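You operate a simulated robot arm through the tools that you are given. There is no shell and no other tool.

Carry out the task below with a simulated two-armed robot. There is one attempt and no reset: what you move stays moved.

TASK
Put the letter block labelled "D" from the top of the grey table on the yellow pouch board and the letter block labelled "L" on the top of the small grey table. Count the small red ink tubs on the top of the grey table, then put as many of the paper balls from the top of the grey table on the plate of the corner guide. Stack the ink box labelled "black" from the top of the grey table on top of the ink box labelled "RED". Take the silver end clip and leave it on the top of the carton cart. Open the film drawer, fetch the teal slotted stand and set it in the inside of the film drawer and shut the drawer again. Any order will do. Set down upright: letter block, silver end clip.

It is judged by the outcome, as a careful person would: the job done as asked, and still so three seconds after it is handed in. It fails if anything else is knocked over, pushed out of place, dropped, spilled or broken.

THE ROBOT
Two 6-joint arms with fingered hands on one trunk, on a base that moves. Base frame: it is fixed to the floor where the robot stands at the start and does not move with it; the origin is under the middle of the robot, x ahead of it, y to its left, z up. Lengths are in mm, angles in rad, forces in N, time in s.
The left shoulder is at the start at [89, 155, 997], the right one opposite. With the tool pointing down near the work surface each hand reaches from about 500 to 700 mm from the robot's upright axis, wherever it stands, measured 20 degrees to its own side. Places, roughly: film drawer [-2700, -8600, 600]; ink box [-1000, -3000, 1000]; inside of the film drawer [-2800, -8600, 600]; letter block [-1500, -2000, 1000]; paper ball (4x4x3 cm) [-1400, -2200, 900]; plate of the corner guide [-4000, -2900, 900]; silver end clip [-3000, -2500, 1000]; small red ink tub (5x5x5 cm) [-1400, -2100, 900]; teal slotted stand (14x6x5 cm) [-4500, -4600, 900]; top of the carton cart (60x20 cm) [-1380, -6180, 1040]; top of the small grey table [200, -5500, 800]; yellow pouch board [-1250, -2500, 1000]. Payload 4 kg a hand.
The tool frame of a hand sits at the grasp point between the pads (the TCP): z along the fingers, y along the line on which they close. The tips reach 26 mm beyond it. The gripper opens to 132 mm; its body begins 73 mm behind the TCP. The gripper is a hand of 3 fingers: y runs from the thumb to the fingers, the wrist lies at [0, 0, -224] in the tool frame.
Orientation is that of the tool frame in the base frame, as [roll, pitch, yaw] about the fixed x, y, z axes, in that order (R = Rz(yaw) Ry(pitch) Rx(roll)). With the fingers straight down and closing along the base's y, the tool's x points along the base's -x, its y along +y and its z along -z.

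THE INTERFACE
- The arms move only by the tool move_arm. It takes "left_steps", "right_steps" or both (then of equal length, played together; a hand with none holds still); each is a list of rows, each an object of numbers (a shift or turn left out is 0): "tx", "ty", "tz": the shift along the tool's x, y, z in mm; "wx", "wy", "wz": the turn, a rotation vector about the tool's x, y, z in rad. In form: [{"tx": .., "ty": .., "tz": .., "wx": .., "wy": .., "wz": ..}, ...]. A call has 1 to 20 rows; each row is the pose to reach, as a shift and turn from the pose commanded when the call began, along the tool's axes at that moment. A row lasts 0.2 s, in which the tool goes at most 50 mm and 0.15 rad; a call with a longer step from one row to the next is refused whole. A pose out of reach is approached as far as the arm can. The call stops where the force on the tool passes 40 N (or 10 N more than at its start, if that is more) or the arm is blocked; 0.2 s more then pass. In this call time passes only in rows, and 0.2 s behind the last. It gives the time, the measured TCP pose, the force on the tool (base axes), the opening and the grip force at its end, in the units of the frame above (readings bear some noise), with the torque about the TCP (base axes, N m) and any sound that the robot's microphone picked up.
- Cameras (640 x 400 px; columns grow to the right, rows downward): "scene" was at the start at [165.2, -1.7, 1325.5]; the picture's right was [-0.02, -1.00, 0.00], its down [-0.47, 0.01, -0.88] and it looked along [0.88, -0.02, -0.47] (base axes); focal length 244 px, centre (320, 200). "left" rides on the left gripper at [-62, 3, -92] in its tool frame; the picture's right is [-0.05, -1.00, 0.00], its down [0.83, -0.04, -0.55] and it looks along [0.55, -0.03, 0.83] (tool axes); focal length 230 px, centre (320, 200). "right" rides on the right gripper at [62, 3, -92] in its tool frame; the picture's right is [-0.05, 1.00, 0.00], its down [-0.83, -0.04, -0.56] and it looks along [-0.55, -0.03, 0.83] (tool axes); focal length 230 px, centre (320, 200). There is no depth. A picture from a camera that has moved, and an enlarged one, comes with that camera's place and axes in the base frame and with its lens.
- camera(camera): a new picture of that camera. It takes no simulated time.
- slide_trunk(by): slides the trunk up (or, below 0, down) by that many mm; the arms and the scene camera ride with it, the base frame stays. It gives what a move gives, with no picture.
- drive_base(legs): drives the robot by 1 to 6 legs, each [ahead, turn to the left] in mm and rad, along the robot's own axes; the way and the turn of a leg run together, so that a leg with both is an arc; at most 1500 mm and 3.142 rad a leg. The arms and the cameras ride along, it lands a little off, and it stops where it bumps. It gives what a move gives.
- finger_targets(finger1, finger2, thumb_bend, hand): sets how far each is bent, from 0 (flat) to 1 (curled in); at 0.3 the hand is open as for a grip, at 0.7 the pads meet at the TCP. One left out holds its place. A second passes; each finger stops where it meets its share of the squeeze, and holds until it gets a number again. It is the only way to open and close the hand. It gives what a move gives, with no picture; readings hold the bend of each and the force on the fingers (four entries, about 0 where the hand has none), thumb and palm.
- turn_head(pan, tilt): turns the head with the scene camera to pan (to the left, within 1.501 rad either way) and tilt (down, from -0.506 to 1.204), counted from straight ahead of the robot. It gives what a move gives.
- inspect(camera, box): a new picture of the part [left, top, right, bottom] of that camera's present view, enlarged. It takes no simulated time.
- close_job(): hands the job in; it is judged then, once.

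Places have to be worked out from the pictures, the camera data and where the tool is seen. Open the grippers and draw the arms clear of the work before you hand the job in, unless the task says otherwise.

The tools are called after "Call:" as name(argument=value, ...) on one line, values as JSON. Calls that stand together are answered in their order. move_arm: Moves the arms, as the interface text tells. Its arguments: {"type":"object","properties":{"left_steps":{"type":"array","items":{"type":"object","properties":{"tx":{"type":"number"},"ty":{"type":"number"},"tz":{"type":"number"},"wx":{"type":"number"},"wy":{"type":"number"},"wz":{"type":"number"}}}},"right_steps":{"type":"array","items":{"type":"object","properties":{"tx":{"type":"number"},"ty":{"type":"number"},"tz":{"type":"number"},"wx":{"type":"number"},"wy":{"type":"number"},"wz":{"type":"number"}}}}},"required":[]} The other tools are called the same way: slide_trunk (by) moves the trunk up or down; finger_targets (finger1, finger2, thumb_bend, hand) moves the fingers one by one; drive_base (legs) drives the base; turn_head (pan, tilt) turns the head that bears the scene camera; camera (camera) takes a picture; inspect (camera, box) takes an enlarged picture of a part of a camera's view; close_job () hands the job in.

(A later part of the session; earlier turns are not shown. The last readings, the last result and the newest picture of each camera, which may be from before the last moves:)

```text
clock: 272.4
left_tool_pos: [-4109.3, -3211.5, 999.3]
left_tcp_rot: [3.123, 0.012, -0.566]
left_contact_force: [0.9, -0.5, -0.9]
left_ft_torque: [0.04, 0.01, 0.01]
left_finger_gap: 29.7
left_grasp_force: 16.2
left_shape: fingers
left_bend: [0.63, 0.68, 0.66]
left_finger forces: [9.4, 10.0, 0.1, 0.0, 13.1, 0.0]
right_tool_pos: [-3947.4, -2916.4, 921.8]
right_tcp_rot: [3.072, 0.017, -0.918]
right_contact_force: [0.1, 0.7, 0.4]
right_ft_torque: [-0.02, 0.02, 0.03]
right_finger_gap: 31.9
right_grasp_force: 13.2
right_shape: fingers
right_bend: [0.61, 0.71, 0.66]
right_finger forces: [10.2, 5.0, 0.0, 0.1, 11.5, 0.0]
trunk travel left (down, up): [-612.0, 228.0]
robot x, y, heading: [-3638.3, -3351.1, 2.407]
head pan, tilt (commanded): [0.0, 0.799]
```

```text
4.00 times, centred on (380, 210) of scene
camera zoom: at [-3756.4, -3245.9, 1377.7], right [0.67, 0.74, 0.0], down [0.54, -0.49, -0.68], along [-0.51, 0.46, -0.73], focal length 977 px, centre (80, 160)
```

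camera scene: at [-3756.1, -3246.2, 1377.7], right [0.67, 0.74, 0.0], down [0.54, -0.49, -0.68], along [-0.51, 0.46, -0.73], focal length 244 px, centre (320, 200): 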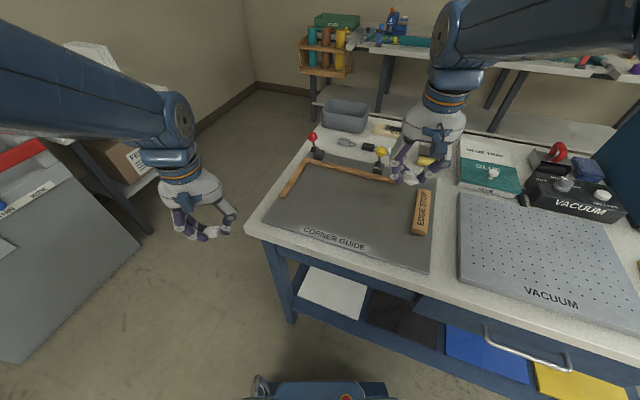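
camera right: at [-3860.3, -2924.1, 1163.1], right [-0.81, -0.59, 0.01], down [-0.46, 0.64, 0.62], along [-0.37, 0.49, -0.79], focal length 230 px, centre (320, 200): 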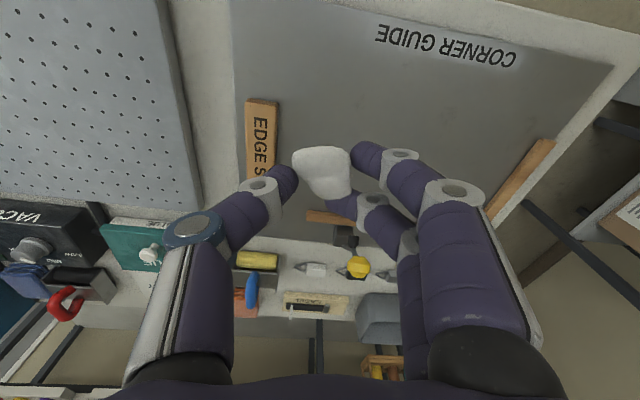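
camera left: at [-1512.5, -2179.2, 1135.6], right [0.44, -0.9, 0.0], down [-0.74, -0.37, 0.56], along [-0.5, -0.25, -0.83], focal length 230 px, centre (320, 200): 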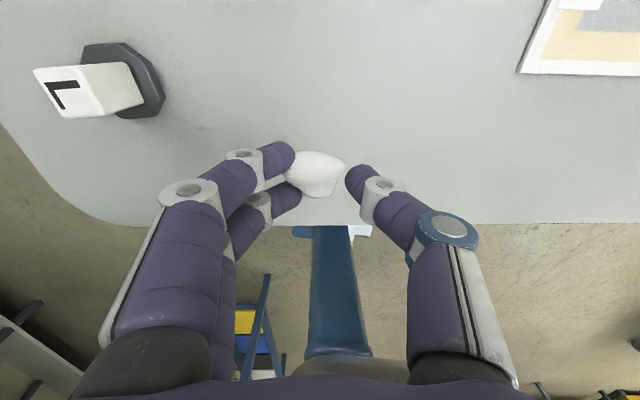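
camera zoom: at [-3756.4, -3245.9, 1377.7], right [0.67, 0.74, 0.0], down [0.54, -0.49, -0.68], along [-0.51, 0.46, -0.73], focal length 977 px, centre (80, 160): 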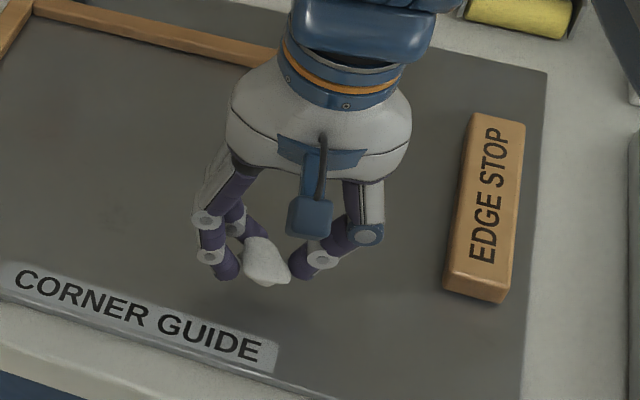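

Now very near the plate. I continue in 3 mm steps.

Call:
move_arm(right_steps=[{"tz": 3}, {"tz": 6}, {"tz": 9}])

Call:
inspect(camera="scene", box=[320, 160, 440, 260])

```text
clock: 273.2
left_tool_pos: [-4109.3, -3212.3, 998.9]
left_tcp_rot: [3.124, 0.011, -0.567]
left_contact_force: [0.4, 0.5, 0.2]
left_ft_torque: [0.01, 0.01, 0.0]
left_finger_gap: 29.4
left_grasp_force: 16.0
left_shape: fingers
left_bend: [0.63, 0.68, 0.66]
left_finger forces: [9.4, 10.0, 0.1, 0.1, 13.1, 0.0]
right_tool_pos: [-3947.5, -2914.6, 913.2]
right_tcp_rot: [3.064, 0.016, -0.924]
right_contact_force: [1.2, -0.5, -0.8]
right_ft_torque: [-0.03, 0.0, -0.01]
right_finger_gap: 31.7
right_grasp_force: 13.0
right_shape: fingers
right_bend: [0.61, 0.71, 0.66]
right_finger forces: [10.1, 5.0, 0.1, 0.0, 11.5, 0.0]
trunk travel left (down, up): [-612.0, 228.0]
robot x, y, heading: [-3637.1, -3353.3, 2.409]
head pan, tilt (commanded): [0.0, 0.799]
```

```text
4.00 times, centred on (380, 210) of scene
camera zoom: at [-3756.4, -3245.9, 1377.7], right [0.67, 0.74, 0.0], down [0.54, -0.49, -0.68], along [-0.51, 0.46, -0.73], focal length 977 px, centre (80, 160)
```

zoom: 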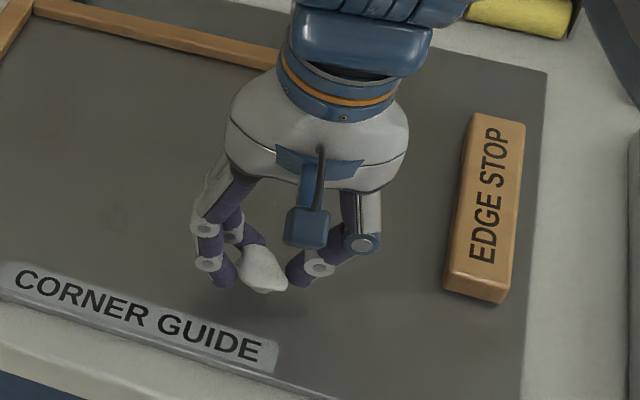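

Triangulating gives plate height ≈875±10, so contact is imminent. I continue down.

Call:
move_arm(right_steps=[{"tz": 3}, {"tz": 6}, {"tz": 9}, {"tz": 12}])

Call:
inspect(camera="scene", box=[320, 160, 440, 260])

```text
clock: 274.2
left_tool_pos: [-4110.0, -3210.4, 998.6]
left_tcp_rot: [3.125, 0.01, -0.568]
left_contact_force: [-0.4, 1.5, -0.7]
left_ft_torque: [-0.02, -0.02, -0.02]
left_finger_gap: 29.4
left_grasp_force: 16.2
left_shape: fingers
left_bend: [0.63, 0.68, 0.66]
left_finger forces: [9.4, 10.0, 0.0, 0.0, 13.1, 0.0]
right_tool_pos: [-3947.1, -2914.3, 901.9]
right_tcp_rot: [3.065, 0.015, -0.928]
right_contact_force: [0.4, -0.2, -1.0]
right_ft_torque: [0.01, 0.01, 0.03]
right_finger_gap: 31.7
right_grasp_force: 12.7
right_shape: fingers
right_bend: [0.61, 0.71, 0.66]
right_finger forces: [10.3, 4.8, 0.1, 0.1, 11.5, 0.1]
trunk travel left (down, up): [-612.0, 228.0]
robot x, y, heading: [-3636.8, -3352.7, 2.404]
head pan, tilt (commanded): [0.0, 0.799]
```

```text
4.00 times, centred on (380, 210) of scene
camera zoom: at [-3756.4, -3245.9, 1377.7], right [0.67, 0.74, 0.0], down [0.54, -0.49, -0.68], along [-0.51, 0.46, -0.73], focal length 977 px, centre (80, 160)
```

zoom: 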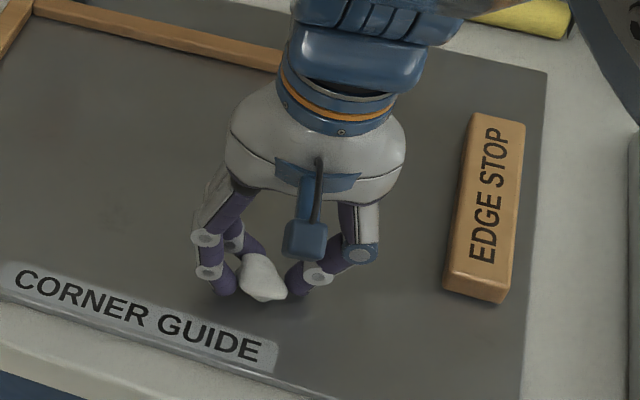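

The ball is almost at its shadow. A few more small steps.

Call:
move_arm(right_steps=[{"tz": 3}, {"tz": 6}, {"tz": 9}])

```text
clock: 275.0
left_tool_pos: [-4106.4, -3213.8, 1000.9]
left_tcp_rot: [3.124, 0.015, -0.567]
left_contact_force: [-0.1, -0.2, -1.0]
left_ft_torque: [-0.02, -0.02, -0.03]
left_finger_gap: 29.3
left_grasp_force: 16.7
left_shape: fingers
left_bend: [0.63, 0.68, 0.66]
left_finger forces: [9.4, 10.0, 0.0, 0.0, 13.2, 0.1]
right_tool_pos: [-3947.2, -2914.3, 898.4]
right_tcp_rot: [3.053, 0.025, -0.934]
right_contact_force: [5.6, 9.1, 37.3]
right_ft_torque: [0.48, -0.82, 0.07]
right_finger_gap: 31.5
right_grasp_force: 29.6
right_shape: fingers
right_bend: [0.61, 0.71, 0.69]
right_finger forces: [10.7, 6.8, 0.0, 0.0, 41.2, 0.0]
trunk travel left (down, up): [-612.0, 228.0]
robot x, y, heading: [-3643.9, -3351.7, 2.405]
head pan, tilt (commanded): [0.0, 0.799]
```

Thumb tip contacts the plate (37 N) at TCP z≈898, so the plate is at ≈857. I ease up ~6 mm and release the ball gently.

Call:
move_arm(right_steps=[{"tz": -3}, {"tz": -6}])

Call:
finger_targets(hand="right", finger1=0.57, finger2=0.6, thumb_bend=0.58)

Call:
camera(camera="right")

```text
clock: 275.5
left_tool_pos: [-4092.4, -3229.4, 981.2]
left_tcp_rot: [3.114, -0.044, -0.564]
left_contact_force: [0.2, 0.0, -0.3]
left_ft_torque: [0.04, 0.01, -0.01]
left_finger_gap: 29.7
left_grasp_force: 16.4
left_shape: fingers
left_bend: [0.63, 0.68, 0.66]
left_finger forces: [9.5, 10.1, 0.0, 0.0, 13.2, 0.1]
right_tool_pos: [-3937.2, -2921.6, 905.6]
right_tcp_rot: [3.039, 0.025, -0.942]
right_contact_force: [-0.1, -1.2, 0.4]
right_ft_torque: [0.0, -0.01, 0.01]
right_finger_gap: 32.2
right_grasp_force: 13.7
right_shape: fingers
right_bend: [0.6, 0.71, 0.67]
right_finger forces: [10.0, 6.0, 0.0, 0.0, 11.5, 0.0]
trunk travel left (down, up): [-612.0, 228.0]
robot x, y, heading: [-3637.2, -3357.6, 2.405]
head pan, tilt (commanded): [0.0, 0.799]
stopped in row 2 (right hand): the force on the tool passed its limit at 56 N (the readings are from after the stop); the commanded pose is now the measured one
```

```text
clock: 276.5
left_tool_pos: [-4092.2, -3227.5, 981.3]
left_tcp_rot: [3.115, -0.042, -0.566]
left_contact_force: [0.5, -0.5, -1.3]
left_ft_torque: [0.0, 0.02, -0.03]
left_finger_gap: 29.5
left_grasp_force: 15.8
left_shape: fingers
left_bend: [0.63, 0.68, 0.66]
left_finger forces: [9.4, 10.0, 0.0, 0.1, 13.2, 0.0]
right_tool_pos: [-3937.9, -2919.7, 908.0]
right_tcp_rot: [3.039, 0.033, -0.939]
right_contact_force: [0.1, 1.0, 0.5]
right_ft_torque: [0.0, -0.01, -0.01]
right_finger_gap: 45.4
right_grasp_force: 0.1
right_shape: fingers
right_bend: [0.56, 0.6, 0.57]
right_finger forces: [0.0, 0.0, 0.0, 0.0, 0.0, 0.0]
trunk travel left (down, up): [-612.0, 228.0]
robot x, y, heading: [-3636.3, -3350.8, 2.407]
head pan, tilt (commanded): [0.0, 0.799]
```

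```text
taken
camera right: at [-3893.9, -2969.1, 997.5], right [-0.83, -0.55, 0.1], down [-0.4, 0.72, 0.57], along [-0.39, 0.44, -0.81], focal length 230 px, centre (320, 200)
```

right: 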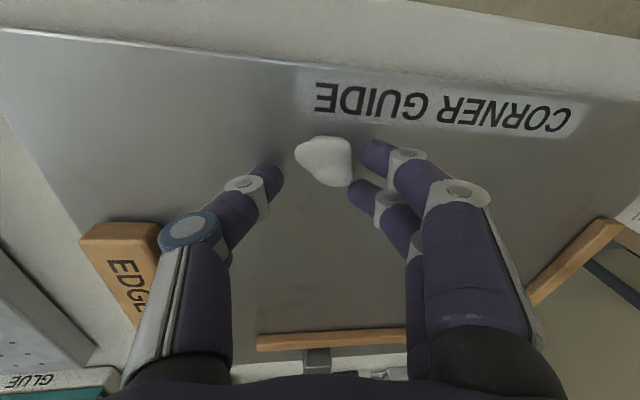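

The ball is released on the plate. I open a little more and lift the hand away.

Call:
finger_targets(hand="right", finger1=0.47, finger2=0.47, thumb_bend=0.47)

Call:
move_arm(right_steps=[{"tz": -10}, {"tz": -22}, {"tz": -34}, {"tz": -46}, {"tz": -58}, {"tz": -70}, {"tz": -82}, {"tz": -94}, {"tz": -106}, {"tz": -118}, {"tz": -130}])

Call:
camera(camera="scene")

```text
clock: 277.5
left_tool_pos: [-4093.0, -3227.8, 982.5]
left_tcp_rot: [3.116, -0.042, -0.564]
left_contact_force: [0.4, -0.2, 0.3]
left_ft_torque: [-0.03, -0.02, 0.0]
left_finger_gap: 29.7
left_grasp_force: 16.1
left_shape: fingers
left_bend: [0.63, 0.68, 0.66]
left_finger forces: [9.4, 10.0, 0.0, 0.1, 13.1, 0.0]
right_tool_pos: [-3937.2, -2920.3, 907.2]
right_tcp_rot: [3.039, 0.03, -0.942]
right_contact_force: [-0.8, -0.2, 0.6]
right_ft_torque: [-0.01, 0.01, 0.02]
right_finger_gap: 77.0
right_grasp_force: 0.1
right_shape: fingers
right_bend: [0.47, 0.47, 0.47]
right_finger forces: [0.1, 0.1, 0.0, 0.0, 0.0, 0.0]
trunk travel left (down, up): [-612.0, 228.0]
robot x, y, heading: [-3638.8, -3351.0, 2.406]
head pan, tilt (commanded): [0.0, 0.799]
```

```text
clock: 279.9
left_tool_pos: [-4093.4, -3226.4, 982.6]
left_tcp_rot: [3.116, -0.042, -0.565]
left_contact_force: [-0.6, -0.2, -0.9]
left_ft_torque: [0.04, 0.0, 0.04]
left_finger_gap: 29.6
left_grasp_force: 15.8
left_shape: fingers
left_bend: [0.63, 0.68, 0.66]
left_finger forces: [9.3, 10.0, 0.1, 0.0, 13.2, 0.1]
right_tool_pos: [-3923.9, -2918.8, 1035.4]
right_tcp_rot: [3.055, 0.03, -0.933]
right_contact_force: [-0.2, 0.5, 0.0]
right_ft_torque: [-0.02, 0.01, 0.0]
right_finger_gap: 77.4
right_grasp_force: 0.0
right_shape: fingers
right_bend: [0.47, 0.47, 0.47]
right_finger forces: [0.1, 0.0, 0.1, 0.1, 0.1, 0.0]
trunk travel left (down, up): [-612.0, 228.0]
robot x, y, heading: [-3639.6, -3352.6, 2.408]
head pan, tilt (commanded): [0.0, 0.799]
```

```text
taken
camera scene: at [-3756.1, -3246.1, 1377.7], right [0.67, 0.74, 0.0], down [0.54, -0.49, -0.68], along [-0.51, 0.46, -0.73], focal length 244 px, centre (320, 200)
```

scene: 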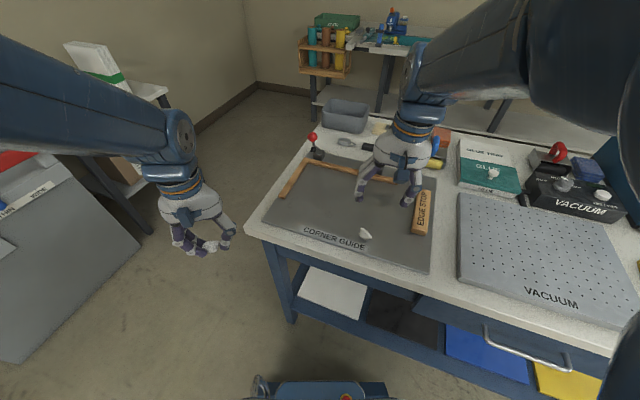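

First ball sits on the plate. Now I rotate right by 0.33 rad so the left hand faces the plate's left half.

Call:
drive_base(legs=[[0, -0.16], [0, -0.167]])

Call:
camera(camera="scene")

```text
clock: 281.7
left_tool_pos: [-4033.3, -3075.3, 991.0]
left_tcp_rot: [3.118, -0.019, -0.897]
left_contact_force: [-1.3, -0.7, -0.7]
left_ft_torque: [0.02, 0.01, 0.02]
left_finger_gap: 29.6
left_grasp_force: 16.4
left_shape: fingers
left_bend: [0.63, 0.68, 0.66]
left_finger forces: [9.4, 9.9, 0.0, 0.1, 13.2, 0.1]
right_tool_pos: [-3767.7, -2850.0, 1034.9]
right_tcp_rot: [3.052, 0.032, -1.263]
right_contact_force: [0.3, -0.6, -0.5]
right_ft_torque: [0.03, -0.01, 0.0]
right_finger_gap: 77.5
right_grasp_force: 0.1
right_shape: fingers
right_bend: [0.47, 0.47, 0.47]
right_finger forces: [0.1, 0.1, 0.1, 0.0, 0.0, 0.0]
trunk travel left (down, up): [-612.0, 228.0]
robot x, y, heading: [-3636.4, -3352.4, 2.073]
head pan, tilt (commanded): [0.0, 0.799]
```

```text
taken
camera scene: at [-3716.8, -3214.0, 1377.7], right [0.88, 0.48, 0.0], down [0.35, -0.64, -0.68], along [-0.33, 0.6, -0.73], focal length 244 px, centre (320, 200)
```

scene: 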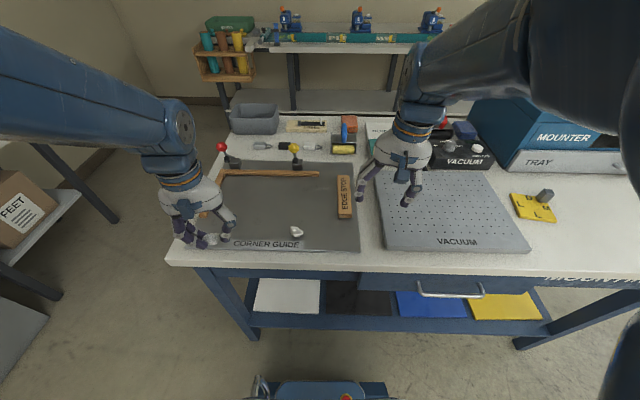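

Now I extend the left hand over the plate's left-middle area, at z≈950.

Call:
move_arm(left_steps=[{"tx": -12, "ty": -4, "tz": 2}, {"tx": -24, "ty": -8, "tz": 5}, {"tx": -36, "ty": -12, "tz": 8}, {"tx": -48, "ty": -16, "tz": 11, "wy": -0.01}, {"tx": -60, "ty": -20, "tz": 14, "wy": -0.015, "wx": 0.01}, {"tx": -72, "ty": -24, "tz": 17, "wy": -0.019, "wx": 0.02}, {"tx": -84, "ty": -28, "tz": 20, "wy": -0.019, "wx": 0.023}, {"tx": -96, "ty": -32, "tz": 23, "wy": -0.019, "wx": 0.023}, {"tx": -108, "ty": -36, "tz": 26, "wy": -0.019, "wx": 0.023}, {"tx": -120, "ty": -40, "tz": 29, "wy": -0.019, "wx": 0.023}, {"tx": -132, "ty": -44, "tz": 32, "wy": -0.019, "wx": 0.023}, {"tx": -144, "ty": -48, "tz": 36, "wy": -0.019, "wx": 0.023}, {"tx": -154, "ty": -52, "tz": 40, "wy": -0.019, "wx": 0.023}])

Call:
inspect(camera="scene", box=[160, 110, 400, 280])

```text
clock: 284.5
left_tool_pos: [-4082.5, -2939.1, 960.4]
left_tcp_rot: [-3.14, 0.016, -0.896]
left_contact_force: [0.1, -0.3, -0.1]
left_ft_torque: [0.0, 0.01, 0.0]
left_finger_gap: 29.7
left_grasp_force: 15.9
left_shape: fingers
left_bend: [0.63, 0.68, 0.66]
left_finger forces: [9.3, 10.0, 0.0, 0.1, 13.0, 0.0]
right_tool_pos: [-3760.4, -2863.0, 1044.1]
right_tcp_rot: [3.053, 0.049, -1.264]
right_contact_force: [0.8, -0.2, 0.3]
right_ft_torque: [-0.01, -0.02, 0.03]
right_finger_gap: 77.7
right_grasp_force: 0.1
right_shape: fingers
right_bend: [0.47, 0.47, 0.47]
right_finger forces: [0.1, 0.1, 0.0, 0.1, 0.0, 0.0]
trunk travel left (down, up): [-612.0, 228.0]
robot x, y, heading: [-3640.6, -3357.0, 2.074]
head pan, tilt (commanded): [0.0, 0.799]
```

```text
2.35 times, centred on (280, 195) of scene
camera zoom: at [-3717.4, -3213.8, 1377.6], right [0.88, 0.48, 0.0], down [0.35, -0.64, -0.68], along [-0.33, 0.6, -0.73], focal length 575 px, centre (414, 212)
```

zoom: 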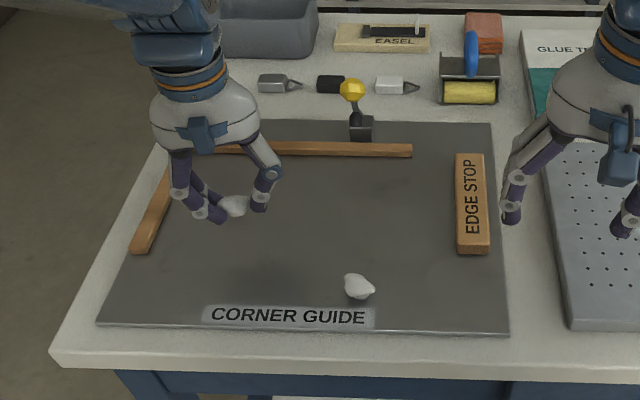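

Good place. I descend 45 mm, then slow down for touchdown near TCP z≈903.

Call:
move_arm(left_steps=[{"tz": 10}, {"tz": 20}, {"tz": 30}, {"tz": 38}, {"tz": 45}, {"tz": 49}])

Call:
inspect(camera="scene", box=[160, 110, 400, 280])

```text
clock: 285.9
left_tool_pos: [-4081.9, -2938.7, 908.0]
left_tcp_rot: [-3.138, 0.016, -0.896]
left_contact_force: [0.9, 0.5, 0.4]
left_ft_torque: [-0.02, -0.01, 0.01]
left_finger_gap: 29.6
left_grasp_force: 16.1
left_shape: fingers
left_bend: [0.63, 0.68, 0.66]
left_finger forces: [9.4, 10.0, 0.1, 0.1, 13.0, 0.0]
right_tool_pos: [-3759.8, -2864.6, 1044.7]
right_tcp_rot: [3.049, 0.047, -1.264]
right_contact_force: [-0.9, -1.1, -0.5]
right_ft_torque: [-0.02, 0.01, 0.01]
right_finger_gap: 77.7
right_grasp_force: 0.0
right_shape: fingers
right_bend: [0.47, 0.47, 0.47]
right_finger forces: [0.0, 0.1, 0.1, 0.0, 0.1, 0.1]
trunk travel left (down, up): [-612.0, 228.0]
robot x, y, heading: [-3642.3, -3352.5, 2.072]
head pan, tilt (commanded): [0.0, 0.799]
```

```text
2.35 times, centred on (280, 195) of scene
camera zoom: at [-3717.0, -3214.3, 1377.7], right [0.88, 0.48, 0.0], down [0.35, -0.64, -0.68], along [-0.33, 0.6, -0.73], focal length 575 px, centre (414, 212)
```

zoom: 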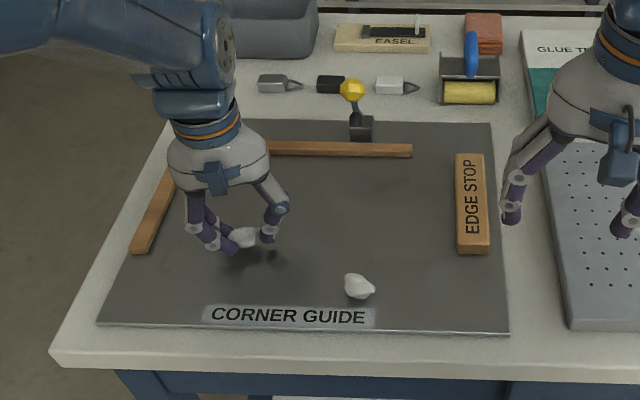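

Nearly down. A few 3 mm steps to reach the plate.

Call:
move_arm(left_steps=[{"tz": 3}, {"tz": 6}])

```text
clock: 286.5
left_tool_pos: [-4081.9, -2937.8, 903.2]
left_tcp_rot: [-3.14, 0.017, -0.894]
left_contact_force: [0.8, 0.7, 0.2]
left_ft_torque: [0.03, 0.01, 0.01]
left_finger_gap: 29.4
left_grasp_force: 16.6
left_shape: fingers
left_bend: [0.63, 0.68, 0.66]
left_finger forces: [9.6, 9.9, 0.0, 0.1, 13.2, 0.0]
right_tool_pos: [-3759.1, -2864.0, 1044.4]
right_tcp_rot: [3.049, 0.051, -1.264]
right_contact_force: [0.4, -0.3, 0.3]
right_ft_torque: [-0.06, -0.01, 0.01]
right_finger_gap: 77.9
right_grasp_force: 0.0
right_shape: fingers
right_bend: [0.47, 0.47, 0.47]
right_finger forces: [0.0, 0.0, 0.1, 0.0, 0.1, 0.0]
trunk travel left (down, up): [-612.0, 228.0]
robot x, y, heading: [-3641.9, -3353.4, 2.069]
head pan, tilt (commanded): [0.0, 0.799]
```

A further 3 mm, then release by opening slightly.

Call:
move_arm(left_steps=[{"tz": 3}])

Call:
finger_targets(hand="left", finger1=0.57, finger2=0.6, thumb_bend=0.58)

Call:
finger_targets(hand="left", finger1=0.47, finger2=0.47, thumb_bend=0.47)

Call:
camera(camera="left")

```text
clock: 286.9
left_tool_pos: [-4080.4, -2939.6, 902.4]
left_tcp_rot: [-3.139, 0.021, -0.896]
left_contact_force: [-1.5, 0.1, 9.7]
left_ft_torque: [0.04, 0.08, -0.04]
left_finger_gap: 29.0
left_grasp_force: 18.0
left_shape: fingers
left_bend: [0.64, 0.68, 0.66]
left_finger forces: [11.6, 10.6, 0.0, 0.0, 14.5, 0.1]
right_tool_pos: [-3757.5, -2864.6, 1044.9]
right_tcp_rot: [3.049, 0.05, -1.263]
right_contact_force: [-0.4, 0.2, 0.4]
right_ft_torque: [-0.01, -0.04, -0.01]
right_finger_gap: 77.5
right_grasp_force: 0.0
right_shape: fingers
right_bend: [0.47, 0.47, 0.47]
right_finger forces: [0.0, 0.0, 0.1, 0.0, 0.0, 0.0]
trunk travel left (down, up): [-612.0, 228.0]
robot x, y, heading: [-3639.7, -3354.7, 2.077]
head pan, tilt (commanded): [0.0, 0.799]
```

```text
clock: 287.9
left_tool_pos: [-4081.1, -2939.4, 900.4]
left_tcp_rot: [-3.138, 0.017, -0.895]
left_contact_force: [0.9, -1.9, 5.5]
left_ft_torque: [-0.02, -0.06, 0.0]
left_finger_gap: 42.2
left_grasp_force: 2.7
left_shape: fingers
left_bend: [0.57, 0.6, 0.58]
left_finger forces: [1.6, 0.0, 0.1, 0.0, 3.4, 0.0]
right_tool_pos: [-3758.8, -2863.9, 1043.6]
right_tcp_rot: [3.05, 0.048, -1.263]
right_contact_force: [0.3, 0.8, -0.4]
right_ft_torque: [0.0, -0.02, 0.01]
right_finger_gap: 77.6
right_grasp_force: 0.1
right_shape: fingers
right_bend: [0.47, 0.47, 0.47]
right_finger forces: [0.0, 0.1, 0.0, 0.1, 0.0, 0.0]
trunk travel left (down, up): [-612.0, 228.0]
robot x, y, heading: [-3642.0, -3354.8, 2.074]
head pan, tilt (commanded): [0.0, 0.799]
```

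```text
clock: 288.9
left_tool_pos: [-4079.8, -2938.7, 902.0]
left_tcp_rot: [-3.14, 0.018, -0.895]
left_contact_force: [1.7, 4.7, 11.1]
left_ft_torque: [-0.31, 0.25, -0.08]
left_finger_gap: 77.3
left_grasp_force: 5.4
left_shape: fingers
left_bend: [0.47, 0.52, 0.47]
left_finger forces: [0.0, 11.3, 0.0, 0.0, 0.0, 0.1]
right_tool_pos: [-3757.8, -2864.3, 1042.8]
right_tcp_rot: [3.049, 0.049, -1.265]
right_contact_force: [-0.3, 0.6, 0.7]
right_ft_torque: [0.02, 0.01, -0.01]
right_finger_gap: 77.7
right_grasp_force: 0.1
right_shape: fingers
right_bend: [0.47, 0.47, 0.47]
right_finger forces: [0.0, 0.0, 0.0, 0.0, 0.1, 0.0]
trunk travel left (down, up): [-612.0, 228.0]
robot x, y, heading: [-3641.3, -3351.1, 2.075]
head pan, tilt (commanded): [0.0, 0.799]
```

```text
taken
camera left: at [-4120.4, -2894.7, 994.5], right [0.75, 0.66, 0.0], down [0.56, -0.63, 0.54], along [0.36, -0.4, -0.84], focal length 230 px, centre (320, 200)
```

left: 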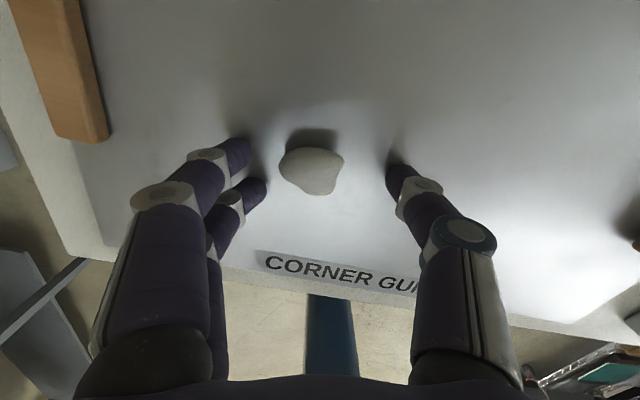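

The ball rests on the plate. I lift the left hand away and check both balls.

Call:
move_arm(left_steps=[{"tz": -8}, {"tz": -18}, {"tz": -30}, {"tz": -42}, {"tz": -54}, {"tz": -66}, {"tz": -78}, {"tz": -90}, {"tz": -102}, {"tz": -114}, {"tz": -126}])

Call:
inspect(camera="scene", box=[160, 110, 400, 280])

Call:
camera(camera="left")

```text
clock: 291.3
left_tool_pos: [-4081.5, -2939.0, 1024.6]
left_tcp_rot: [-3.138, 0.019, -0.896]
left_contact_force: [-0.9, -0.2, 1.3]
left_ft_torque: [-0.04, 0.0, 0.0]
left_finger_gap: 77.5
left_grasp_force: 0.0
left_shape: fingers
left_bend: [0.47, 0.47, 0.47]
left_finger forces: [0.0, 0.0, 0.1, 0.0, 0.1, 0.1]
right_tool_pos: [-3759.2, -2862.9, 1043.8]
right_tcp_rot: [3.05, 0.048, -1.265]
right_contact_force: [0.1, 0.0, -0.2]
right_ft_torque: [0.01, 0.01, 0.01]
right_finger_gap: 77.6
right_grasp_force: 0.1
right_shape: fingers
right_bend: [0.47, 0.47, 0.47]
right_finger forces: [0.1, 0.1, 0.0, 0.0, 0.0, 0.0]
trunk travel left (down, up): [-612.0, 228.0]
robot x, y, heading: [-3636.6, -3355.5, 2.078]
head pan, tilt (commanded): [0.0, 0.799]
```

```text
2.35 times, centred on (280, 195) of scene
camera zoom: at [-3716.9, -3214.5, 1377.7], right [0.88, 0.48, 0.0], down [0.35, -0.64, -0.68], along [-0.33, 0.6, -0.73], focal length 575 px, centre (414, 212)
```

zoom: 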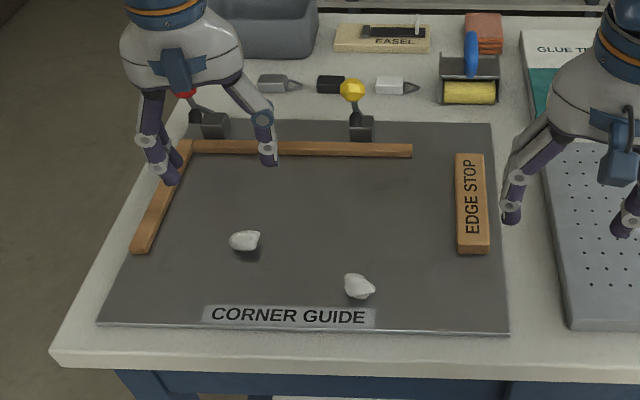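

```text
taken
camera left: at [-4122.6, -2895.5, 1118.0], right [0.75, 0.66, 0.0], down [0.56, -0.63, 0.54], along [0.36, -0.4, -0.84], focal length 230 px, centre (320, 200)
```

left: 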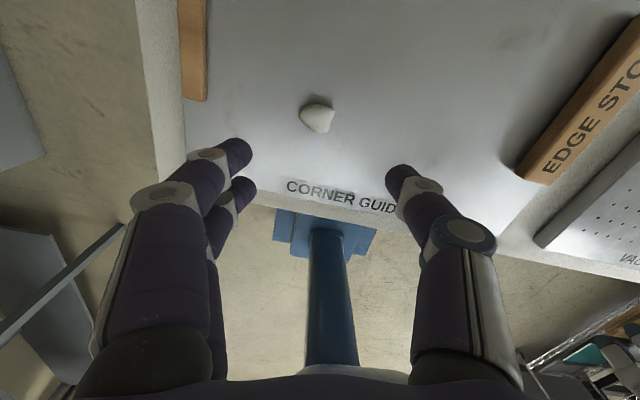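

Both balls are on the corner guide plate. Next, the silver end clip: I turn the head right along the table to look for it.

Call:
turn_head(pan=-0.9, tilt=0.6)

Call:
camera(camera="scene")

```text
clock: 292.5
left_tool_pos: [-4081.6, -2941.1, 1023.4]
left_tcp_rot: [-3.139, 0.016, -0.894]
left_contact_force: [0.1, -0.1, -0.1]
left_ft_torque: [0.01, -0.01, 0.03]
left_finger_gap: 77.3
left_grasp_force: 0.1
left_shape: fingers
left_bend: [0.47, 0.47, 0.47]
left_finger forces: [0.0, 0.0, 0.0, 0.0, 0.0, 0.1]
right_tool_pos: [-3760.2, -2863.7, 1043.2]
right_tcp_rot: [3.051, 0.048, -1.264]
right_contact_force: [-0.7, 0.3, 0.0]
right_ft_torque: [0.02, -0.02, 0.0]
right_finger_gap: 77.9
right_grasp_force: 0.2
right_shape: fingers
right_bend: [0.47, 0.47, 0.47]
right_finger forces: [0.0, 0.0, 0.0, 0.0, 0.0, 0.0]
trunk travel left (down, up): [-612.0, 228.0]
robot x, y, heading: [-3638.8, -3353.6, 2.077]
head pan, tilt (commanded): [-0.901, 0.6]
```

```text
taken
camera scene: at [-3644.6, -3203.0, 1395.0], right [0.92, -0.39, 0.02], down [-0.21, -0.53, -0.82], along [0.32, 0.75, -0.57], focal length 244 px, centre (320, 200)
```

scene: 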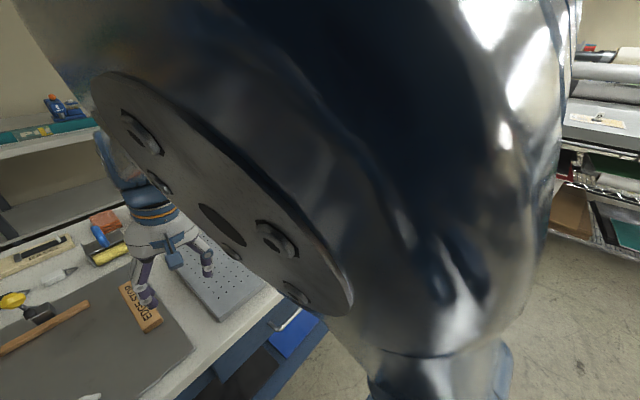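

The upper arm blocks the view. I'll drive back along the table to where the clip can be reached; first turn right in gentle legs.

Call:
drive_base(legs=[[0, -0.41], [0, -0.41], [0, -0.41], [0, -0.4]])

```text
clock: 298.1
left_tool_pos: [-3200.3, -2937.8, 1024.0]
left_tcp_rot: [-3.138, 0.017, -2.529]
left_contact_force: [0.5, 0.6, 1.1]
left_ft_torque: [-0.02, -0.01, -0.01]
left_finger_gap: 77.4
left_grasp_force: 0.0
left_shape: fingers
left_bend: [0.47, 0.47, 0.47]
left_finger forces: [0.0, 0.0, 0.0, 0.1, 0.0, 0.0]
right_tool_pos: [-3143.8, -3264.7, 1044.3]
right_tcp_rot: [3.05, 0.048, -2.899]
right_contact_force: [-0.2, 0.2, 0.0]
right_ft_torque: [0.03, 0.0, 0.02]
right_finger_gap: 77.7
right_grasp_force: 0.1
right_shape: fingers
right_bend: [0.47, 0.47, 0.47]
right_finger forces: [0.1, 0.1, 0.1, 0.0, 0.0, 0.1]
trunk travel left (down, up): [-612.0, 228.0]
robot x, y, heading: [-3643.9, -3339.2, 0.438]
head pan, tilt (commanded): [-0.901, 0.6]
```

Clear. I drive 690 mm along the table front.

Call:
drive_base(legs=[[100, 0], [150, 0], [150, 0], [150, 0], [140, 0]])

Call:
turn_head(pan=1.0, tilt=0.6)

Call:
camera(camera="scene")

```text
clock: 303.1
left_tool_pos: [-2598.7, -2659.6, 1039.9]
left_tcp_rot: [-3.132, 0.043, -2.534]
left_contact_force: [1.5, 0.7, -0.4]
left_ft_torque: [-0.01, 0.05, 0.0]
left_finger_gap: 77.4
left_grasp_force: 0.0
left_shape: fingers
left_bend: [0.47, 0.47, 0.47]
left_finger forces: [0.0, 0.0, 0.0, 0.1, 0.0, 0.0]
right_tool_pos: [-2544.8, -2986.8, 1059.9]
right_tcp_rot: [3.042, 0.083, -2.905]
right_contact_force: [0.6, -0.2, 1.4]
right_ft_torque: [-0.03, 0.04, -0.03]
right_finger_gap: 77.9
right_grasp_force: 0.0
right_shape: fingers
right_bend: [0.47, 0.47, 0.47]
right_finger forces: [0.1, 0.0, 0.0, 0.0, 0.1, 0.1]
trunk travel left (down, up): [-612.0, 228.0]
robot x, y, heading: [-3022.4, -3049.2, 0.434]
head pan, tilt (commanded): [-0.901, 0.6]
```

```text
clock: 304.9
left_tool_pos: [-2590.2, -2654.2, 1034.0]
left_tcp_rot: [-3.136, 0.034, -2.535]
left_contact_force: [0.8, -0.4, -0.5]
left_ft_torque: [0.01, -0.04, -0.03]
left_finger_gap: 77.7
left_grasp_force: 0.0
left_shape: fingers
left_bend: [0.47, 0.47, 0.47]
left_finger forces: [0.1, 0.0, 0.0, 0.1, 0.0, 0.1]
right_tool_pos: [-2537.8, -2984.7, 1029.4]
right_tcp_rot: [3.058, 0.007, -2.904]
right_contact_force: [-0.1, -0.3, 0.2]
right_ft_torque: [0.02, 0.01, 0.03]
right_finger_gap: 78.4
right_grasp_force: 0.0
right_shape: fingers
right_bend: [0.47, 0.47, 0.47]
right_finger forces: [0.1, 0.1, 0.0, 0.0, 0.0, 0.0]
trunk travel left (down, up): [-612.0, 228.0]
robot x, y, heading: [-3021.0, -3050.9, 0.439]
head pan, tilt (commanded): [1.0, 0.6]
```

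```text
taken
camera scene: at [-2865.3, -3011.1, 1395.3], right [0.07, -1.0, 0.01], down [-0.57, -0.05, -0.82], along [0.82, 0.06, -0.57], focal length 244 px, centre (320, 200)
```

scene: 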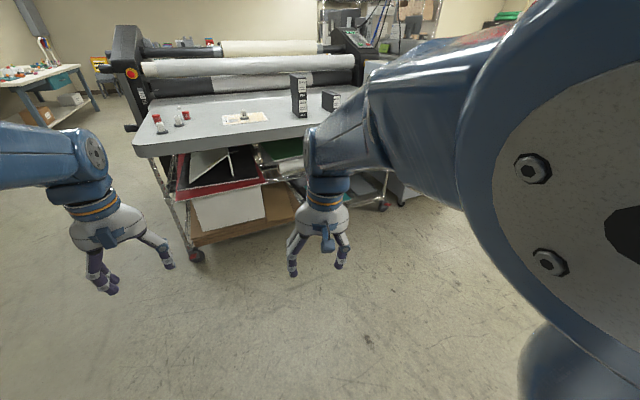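

The head appears still mid-turn; I take another picture.

Call:
turn_head(pan=1.0, tilt=0.6)

Call:
camera(camera="scene")

```text
clock: 305.5
left_tool_pos: [-2588.8, -2654.9, 1033.8]
left_tcp_rot: [-3.135, 0.034, -2.533]
left_contact_force: [-0.8, 1.5, 0.2]
left_ft_torque: [-0.01, 0.04, 0.01]
left_finger_gap: 77.7
left_grasp_force: 0.1
left_shape: fingers
left_bend: [0.47, 0.47, 0.47]
left_finger forces: [0.0, 0.0, 0.1, 0.0, 0.1, 0.0]
right_tool_pos: [-2538.1, -2984.7, 1028.8]
right_tcp_rot: [3.059, 0.006, -2.904]
right_contact_force: [0.3, -0.5, 0.1]
right_ft_torque: [-0.03, 0.02, 0.01]
right_finger_gap: 77.9
right_grasp_force: 0.1
right_shape: fingers
right_bend: [0.47, 0.47, 0.47]
right_finger forces: [0.1, 0.1, 0.0, 0.0, 0.1, 0.0]
trunk travel left (down, up): [-612.0, 228.0]
robot x, y, heading: [-3023.1, -3052.7, 0.434]
head pan, tilt (commanded): [1.0, 0.6]
```

```text
taken
camera scene: at [-2865.1, -3010.9, 1395.4], right [0.08, -1.0, 0.01], down [-0.57, -0.05, -0.82], along [0.82, 0.06, -0.57], focal length 244 px, centre (320, 200)
```

scene: 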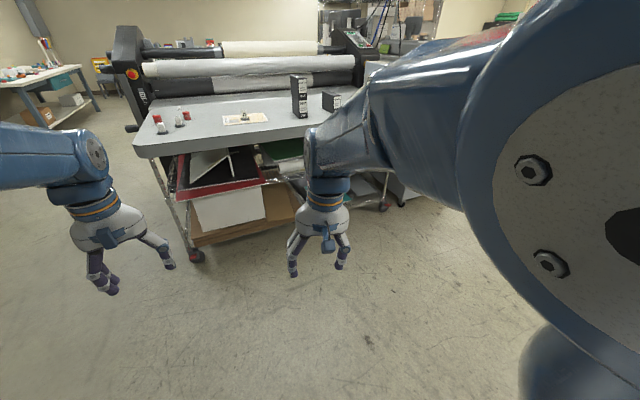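

The head seems not to have followed. I command pan 0 and look again.

Call:
turn_head(pan=0.0, tilt=0.5)

Call:
turn_head(pan=0.8, tilt=0.5)

Call:
camera(camera="scene")

```text
clock: 306.8
left_tool_pos: [-2591.1, -2655.9, 1033.8]
left_tcp_rot: [-3.135, 0.034, -2.534]
left_contact_force: [0.4, -1.3, 0.6]
left_ft_torque: [0.01, 0.0, -0.01]
left_finger_gap: 77.9
left_grasp_force: 0.0
left_shape: fingers
left_bend: [0.47, 0.47, 0.47]
left_finger forces: [0.0, 0.1, 0.0, 0.0, 0.0, 0.1]
right_tool_pos: [-2539.6, -2986.1, 1028.8]
right_tcp_rot: [3.057, 0.007, -2.904]
right_contact_force: [-0.6, 0.7, -0.7]
right_ft_torque: [0.02, 0.01, 0.02]
right_finger_gap: 77.9
right_grasp_force: 0.1
right_shape: fingers
right_bend: [0.47, 0.47, 0.47]
right_finger forces: [0.0, 0.1, 0.0, 0.1, 0.0, 0.1]
trunk travel left (down, up): [-612.0, 228.0]
robot x, y, heading: [-3023.3, -3051.1, 0.44]
head pan, tilt (commanded): [0.0, 0.499]
```

```text
clock: 307.9
left_tool_pos: [-2589.5, -2655.8, 1033.9]
left_tcp_rot: [-3.134, 0.035, -2.534]
left_contact_force: [0.4, -0.3, -0.4]
left_ft_torque: [0.02, 0.0, -0.01]
left_finger_gap: 77.4
left_grasp_force: 0.0
left_shape: fingers
left_bend: [0.47, 0.47, 0.47]
left_finger forces: [0.2, 0.0, 0.1, 0.0, 0.0, 0.0]
right_tool_pos: [-2538.5, -2984.5, 1029.4]
right_tcp_rot: [3.059, 0.006, -2.904]
right_contact_force: [-0.3, -0.3, -0.2]
right_ft_torque: [-0.03, 0.0, 0.0]
right_finger_gap: 78.3
right_grasp_force: 0.1
right_shape: fingers
right_bend: [0.47, 0.47, 0.47]
right_finger forces: [0.0, 0.0, 0.0, 0.1, 0.1, 0.0]
trunk travel left (down, up): [-612.0, 228.0]
robot x, y, heading: [-3024.4, -3053.3, 0.432]
head pan, tilt (commanded): [0.799, 0.499]
```

```text
taken
camera scene: at [-2864.0, -3009.6, 1400.0], right [0.09, -1.0, 0.01], down [-0.53, -0.05, -0.85], along [0.85, 0.07, -0.53], focal length 244 px, centre (320, 200)
```

scene: 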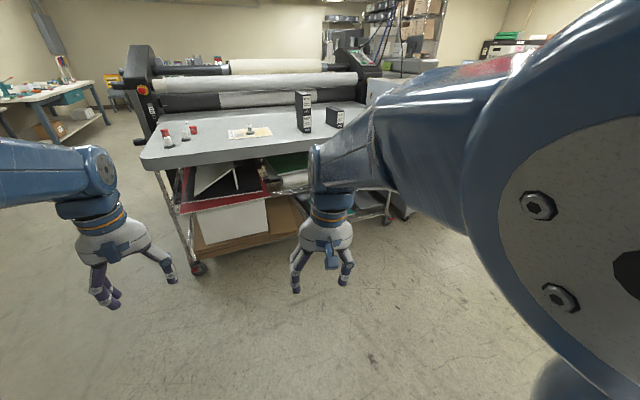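

The head looks jammed against the raised right elbow. I move the right hand forward and outward to swing the elbow away from the head.

Call:
move_arm(right_steps=[{"tx": -10, "ty": -8, "wx": 0.01}, {"tx": -20, "ty": -16, "wx": 0.02}, {"tx": -32, "ty": -24, "wx": 0.03}, {"tx": -44, "ty": -32, "wx": 0.04}, {"tx": -56, "ty": -40, "wx": 0.05}, {"tx": -68, "ty": -48, "wx": 0.06}, {"tx": -80, "ty": -56, "wx": 0.07}, {"tx": -92, "ty": -64, "wx": 0.08}, {"tx": -104, "ty": -72, "wx": 0.085}, {"tx": -116, "ty": -80, "wx": 0.085}])

Call:
turn_head(pan=0.8, tilt=0.5)

Call:
camera(camera="scene")

```text
clock: 310.1
left_tool_pos: [-2589.4, -2656.1, 1033.3]
left_tcp_rot: [-3.135, 0.037, -2.534]
left_contact_force: [0.3, 0.1, -0.1]
left_ft_torque: [0.01, 0.0, -0.01]
left_finger_gap: 77.8
left_grasp_force: 0.1
left_shape: fingers
left_bend: [0.47, 0.47, 0.47]
left_finger forces: [0.1, 0.1, 0.0, 0.1, 0.0, 0.0]
right_tool_pos: [-2404.5, -3034.0, 1056.4]
right_tcp_rot: [3.13, 0.075, -2.904]
right_contact_force: [0.6, 0.5, -0.4]
right_ft_torque: [-0.02, 0.02, 0.0]
right_finger_gap: 78.0
right_grasp_force: 0.1
right_shape: fingers
right_bend: [0.47, 0.47, 0.47]
right_finger forces: [0.1, 0.0, 0.0, 0.0, 0.0, 0.0]
right hand out of reach, approached as far as the arm can: row 1
trunk travel left (down, up): [-612.0, 228.0]
robot x, y, heading: [-3022.9, -3052.9, 0.436]
head pan, tilt (commanded): [0.799, 0.499]
```

```text
clock: 310.7
left_tool_pos: [-2589.3, -2655.2, 1034.1]
left_tcp_rot: [-3.135, 0.035, -2.535]
left_contact_force: [-0.3, 0.6, -0.1]
left_ft_torque: [0.02, 0.0, 0.01]
left_finger_gap: 77.8
left_grasp_force: 0.0
left_shape: fingers
left_bend: [0.47, 0.47, 0.47]
left_finger forces: [0.0, 0.0, 0.0, 0.0, 0.1, 0.0]
right_tool_pos: [-2405.6, -3034.4, 1056.6]
right_tcp_rot: [3.13, 0.076, -2.904]
right_contact_force: [0.0, 0.2, 0.1]
right_ft_torque: [-0.01, 0.0, 0.02]
right_finger_gap: 77.6
right_grasp_force: 0.1
right_shape: fingers
right_bend: [0.47, 0.47, 0.47]
right_finger forces: [0.1, 0.1, 0.0, 0.1, 0.1, 0.1]
trunk travel left (down, up): [-612.0, 228.0]
robot x, y, heading: [-3022.2, -3047.3, 0.435]
head pan, tilt (commanded): [0.799, 0.499]
```

```text
taken
camera scene: at [-2923.4, -2931.7, 1404.0], right [0.94, -0.33, -0.01], down [-0.17, -0.46, -0.87], along [0.28, 0.82, -0.49], focal length 244 px, centre (320, 200)
```

scene: 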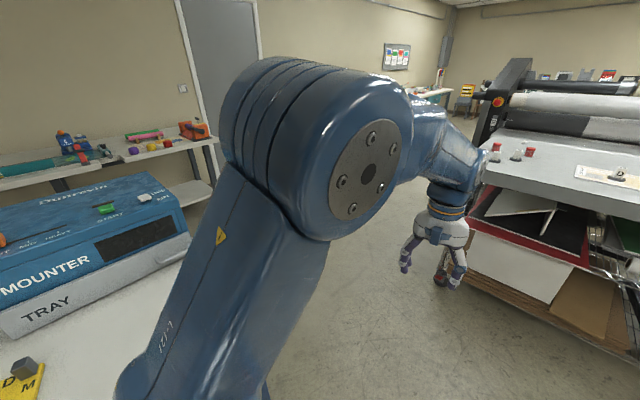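

The head is free again. The mounter is set back enough, so I turn left to face the blue table's near end.

Call:
drive_base(legs=[[0, 0.4], [0, 0.4], [0, 0.4], [0, 0.38]])

Call:
turn_head(pan=-0.1, tilt=0.7)

Call:
camera(camera="scene")

```text
clock: 316.1
left_tool_pos: [-3419.4, -2618.8, 1033.5]
left_tcp_rot: [-3.134, 0.035, -0.962]
left_contact_force: [-0.2, -0.1, 0.6]
left_ft_torque: [0.01, 0.05, -0.02]
left_finger_gap: 77.9
left_grasp_force: 0.1
left_shape: fingers
left_bend: [0.47, 0.47, 0.47]
left_finger forces: [0.0, 0.0, 0.1, 0.0, 0.0, 0.0]
right_tool_pos: [-3039.6, -2433.7, 1057.6]
right_tcp_rot: [3.132, 0.074, -1.333]
right_contact_force: [0.3, -0.5, -0.2]
right_ft_torque: [0.0, -0.05, 0.01]
right_finger_gap: 78.0
right_grasp_force: 0.1
right_shape: fingers
right_bend: [0.47, 0.47, 0.47]
right_finger forces: [0.0, 0.0, 0.1, 0.0, 0.1, 0.1]
trunk travel left (down, up): [-612.0, 228.0]
robot x, y, heading: [-3010.5, -3044.8, 2.006]
head pan, tilt (commanded): [0.799, 0.499]
```

```text
clock: 317.4
left_tool_pos: [-3410.9, -2635.6, 1043.2]
left_tcp_rot: [-3.133, 0.053, -0.962]
left_contact_force: [-0.3, -0.4, 1.2]
left_ft_torque: [0.0, 0.0, 0.0]
left_finger_gap: 77.8
left_grasp_force: 0.1
left_shape: fingers
left_bend: [0.47, 0.47, 0.47]
left_finger forces: [0.0, 0.0, 0.0, 0.0, 0.0, 0.1]
right_tool_pos: [-3032.8, -2450.8, 1066.4]
right_tcp_rot: [3.125, 0.092, -1.33]
right_contact_force: [0.1, 0.9, 0.2]
right_ft_torque: [0.0, -0.03, -0.02]
right_finger_gap: 77.8
right_grasp_force: 0.1
right_shape: fingers
right_bend: [0.47, 0.47, 0.47]
right_finger forces: [0.1, 0.0, 0.0, 0.0, 0.1, 0.1]
trunk travel left (down, up): [-612.0, 228.0]
robot x, y, heading: [-3007.6, -3043.6, 2.004]
head pan, tilt (commanded): [-0.099, 0.7]
```

```text
taken
camera scene: at [-3073.1, -2894.4, 1385.8], right [0.94, 0.33, 0.0], down [0.22, -0.62, -0.75], along [-0.25, 0.71, -0.66], focal length 244 px, centre (320, 200)
```

scene: 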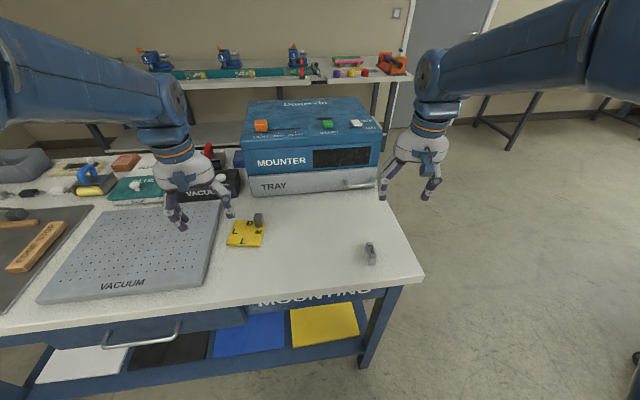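

I see two small metal pieces: one at pixel (370,253) and one on the yellow card. I enlarge both.

Call:
inspect(camera="scene", box=[330, 215, 410, 285])

Call:
inspect(camera="scene", box=[210, 190, 310, 270])

```text
5.71 times, centred on (370, 250) of scene
camera zoom: at [-3073.1, -2894.4, 1385.8], right [0.94, 0.33, 0.0], down [0.22, -0.62, -0.75], along [-0.25, 0.71, -0.66], focal length 1396 px, centre (34, -86)
```

zoom: 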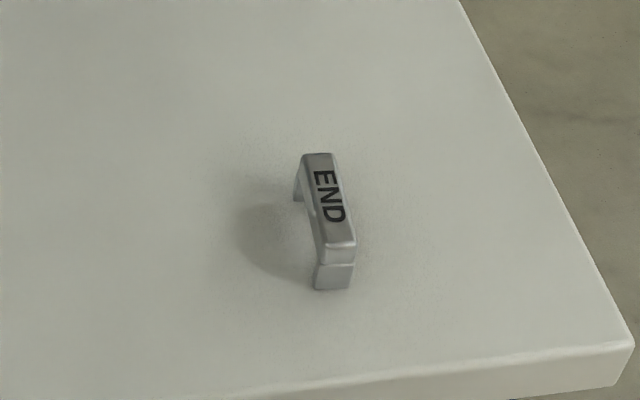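

```text
5.00 times, centred on (260, 230) of scene
camera zoom: at [-3073.1, -2894.4, 1385.8], right [0.94, 0.33, 0.0], down [0.22, -0.62, -0.75], along [-0.25, 0.71, -0.66], focal length 1221 px, centre (620, 50)
```

zoom: 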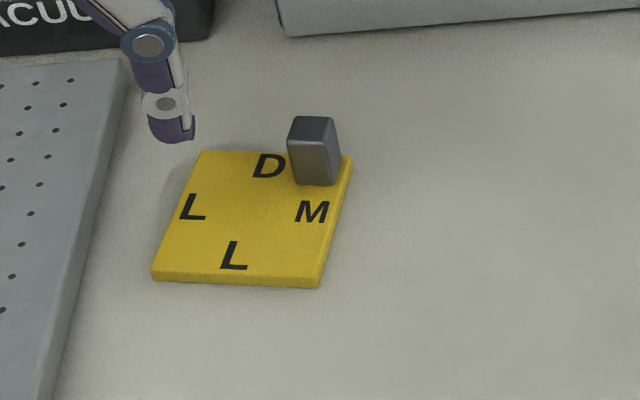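

This is it: a small silver bridge-shaped clip labelled "END", standing on two legs, about 50 mm long, 31 mm high, centred near (-3077,-2492), long axis at heading ≈1.95. I bring the right hand above it, aligned with it.

Call:
move_arm(right_steps=[{"tx": 4, "ty": 5, "tz": 9, "wy": 0.01, "wz": -0.013}, {"tx": 8, "ty": 10, "tz": 18, "wy": 0.02, "wz": -0.027}, {"tx": 12, "ty": 16, "tz": 28, "wy": 0.03, "wz": -0.04}, {"tx": 16, "ty": 21, "tz": 39, "wy": 0.04, "wz": -0.054}, {"tx": 20, "ty": 26, "tz": 50, "wy": 0.05, "wz": -0.067}, {"tx": 24, "ty": 31, "tz": 60, "wy": 0.06, "wz": -0.08}, {"tx": 28, "ty": 37, "tz": 71, "wy": 0.07, "wz": -0.095}, {"tx": 32, "ty": 42, "tz": 82, "wy": 0.08, "wz": -0.108}, {"tx": 35, "ty": 47, "tz": 92, "wy": 0.09, "wz": -0.12}, {"tx": 39, "ty": 52, "tz": 102, "wx": 0.016, "wy": 0.092, "wz": -0.135}])

Call:
camera(camera="right")

```text
clock: 319.6
left_tool_pos: [-3411.1, -2635.4, 1044.0]
left_tcp_rot: [-3.131, 0.054, -0.961]
left_contact_force: [0.4, 0.4, 0.6]
left_ft_torque: [0.03, -0.01, -0.03]
left_finger_gap: 77.9
left_grasp_force: 0.0
left_shape: fingers
left_bend: [0.47, 0.47, 0.47]
left_finger forces: [0.0, 0.0, 0.1, 0.0, 0.0, 0.0]
right_tool_pos: [-3077.6, -2490.6, 962.3]
right_tcp_rot: [-3.135, 0.001, -1.199]
right_contact_force: [-0.8, 0.3, 0.5]
right_ft_torque: [-0.03, -0.02, 0.01]
right_finger_gap: 77.6
right_grasp_force: 0.0
right_shape: fingers
right_bend: [0.47, 0.47, 0.47]
right_finger forces: [0.0, 0.0, 0.1, 0.1, 0.0, 0.1]
trunk travel left (down, up): [-612.0, 228.0]
robot x, y, heading: [-3015.6, -3047.6, 2.005]
head pan, tilt (commanded): [-0.099, 0.7]
```

```text
taken
camera right: at [-3058.8, -2551.2, 1054.4], right [-0.95, -0.32, -0.01], down [-0.27, 0.79, 0.56], along [-0.17, 0.53, -0.83], focal length 230 px, centre (320, 200)
```

right: 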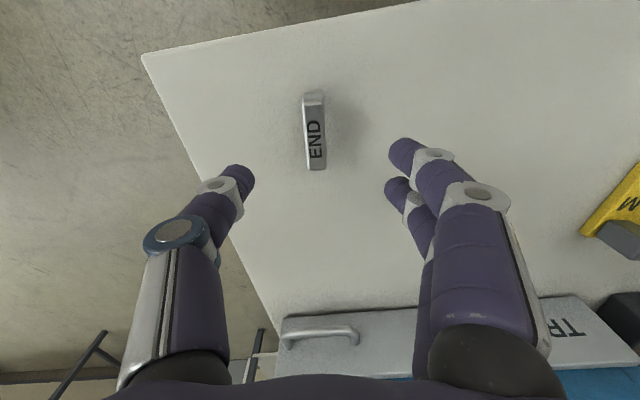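

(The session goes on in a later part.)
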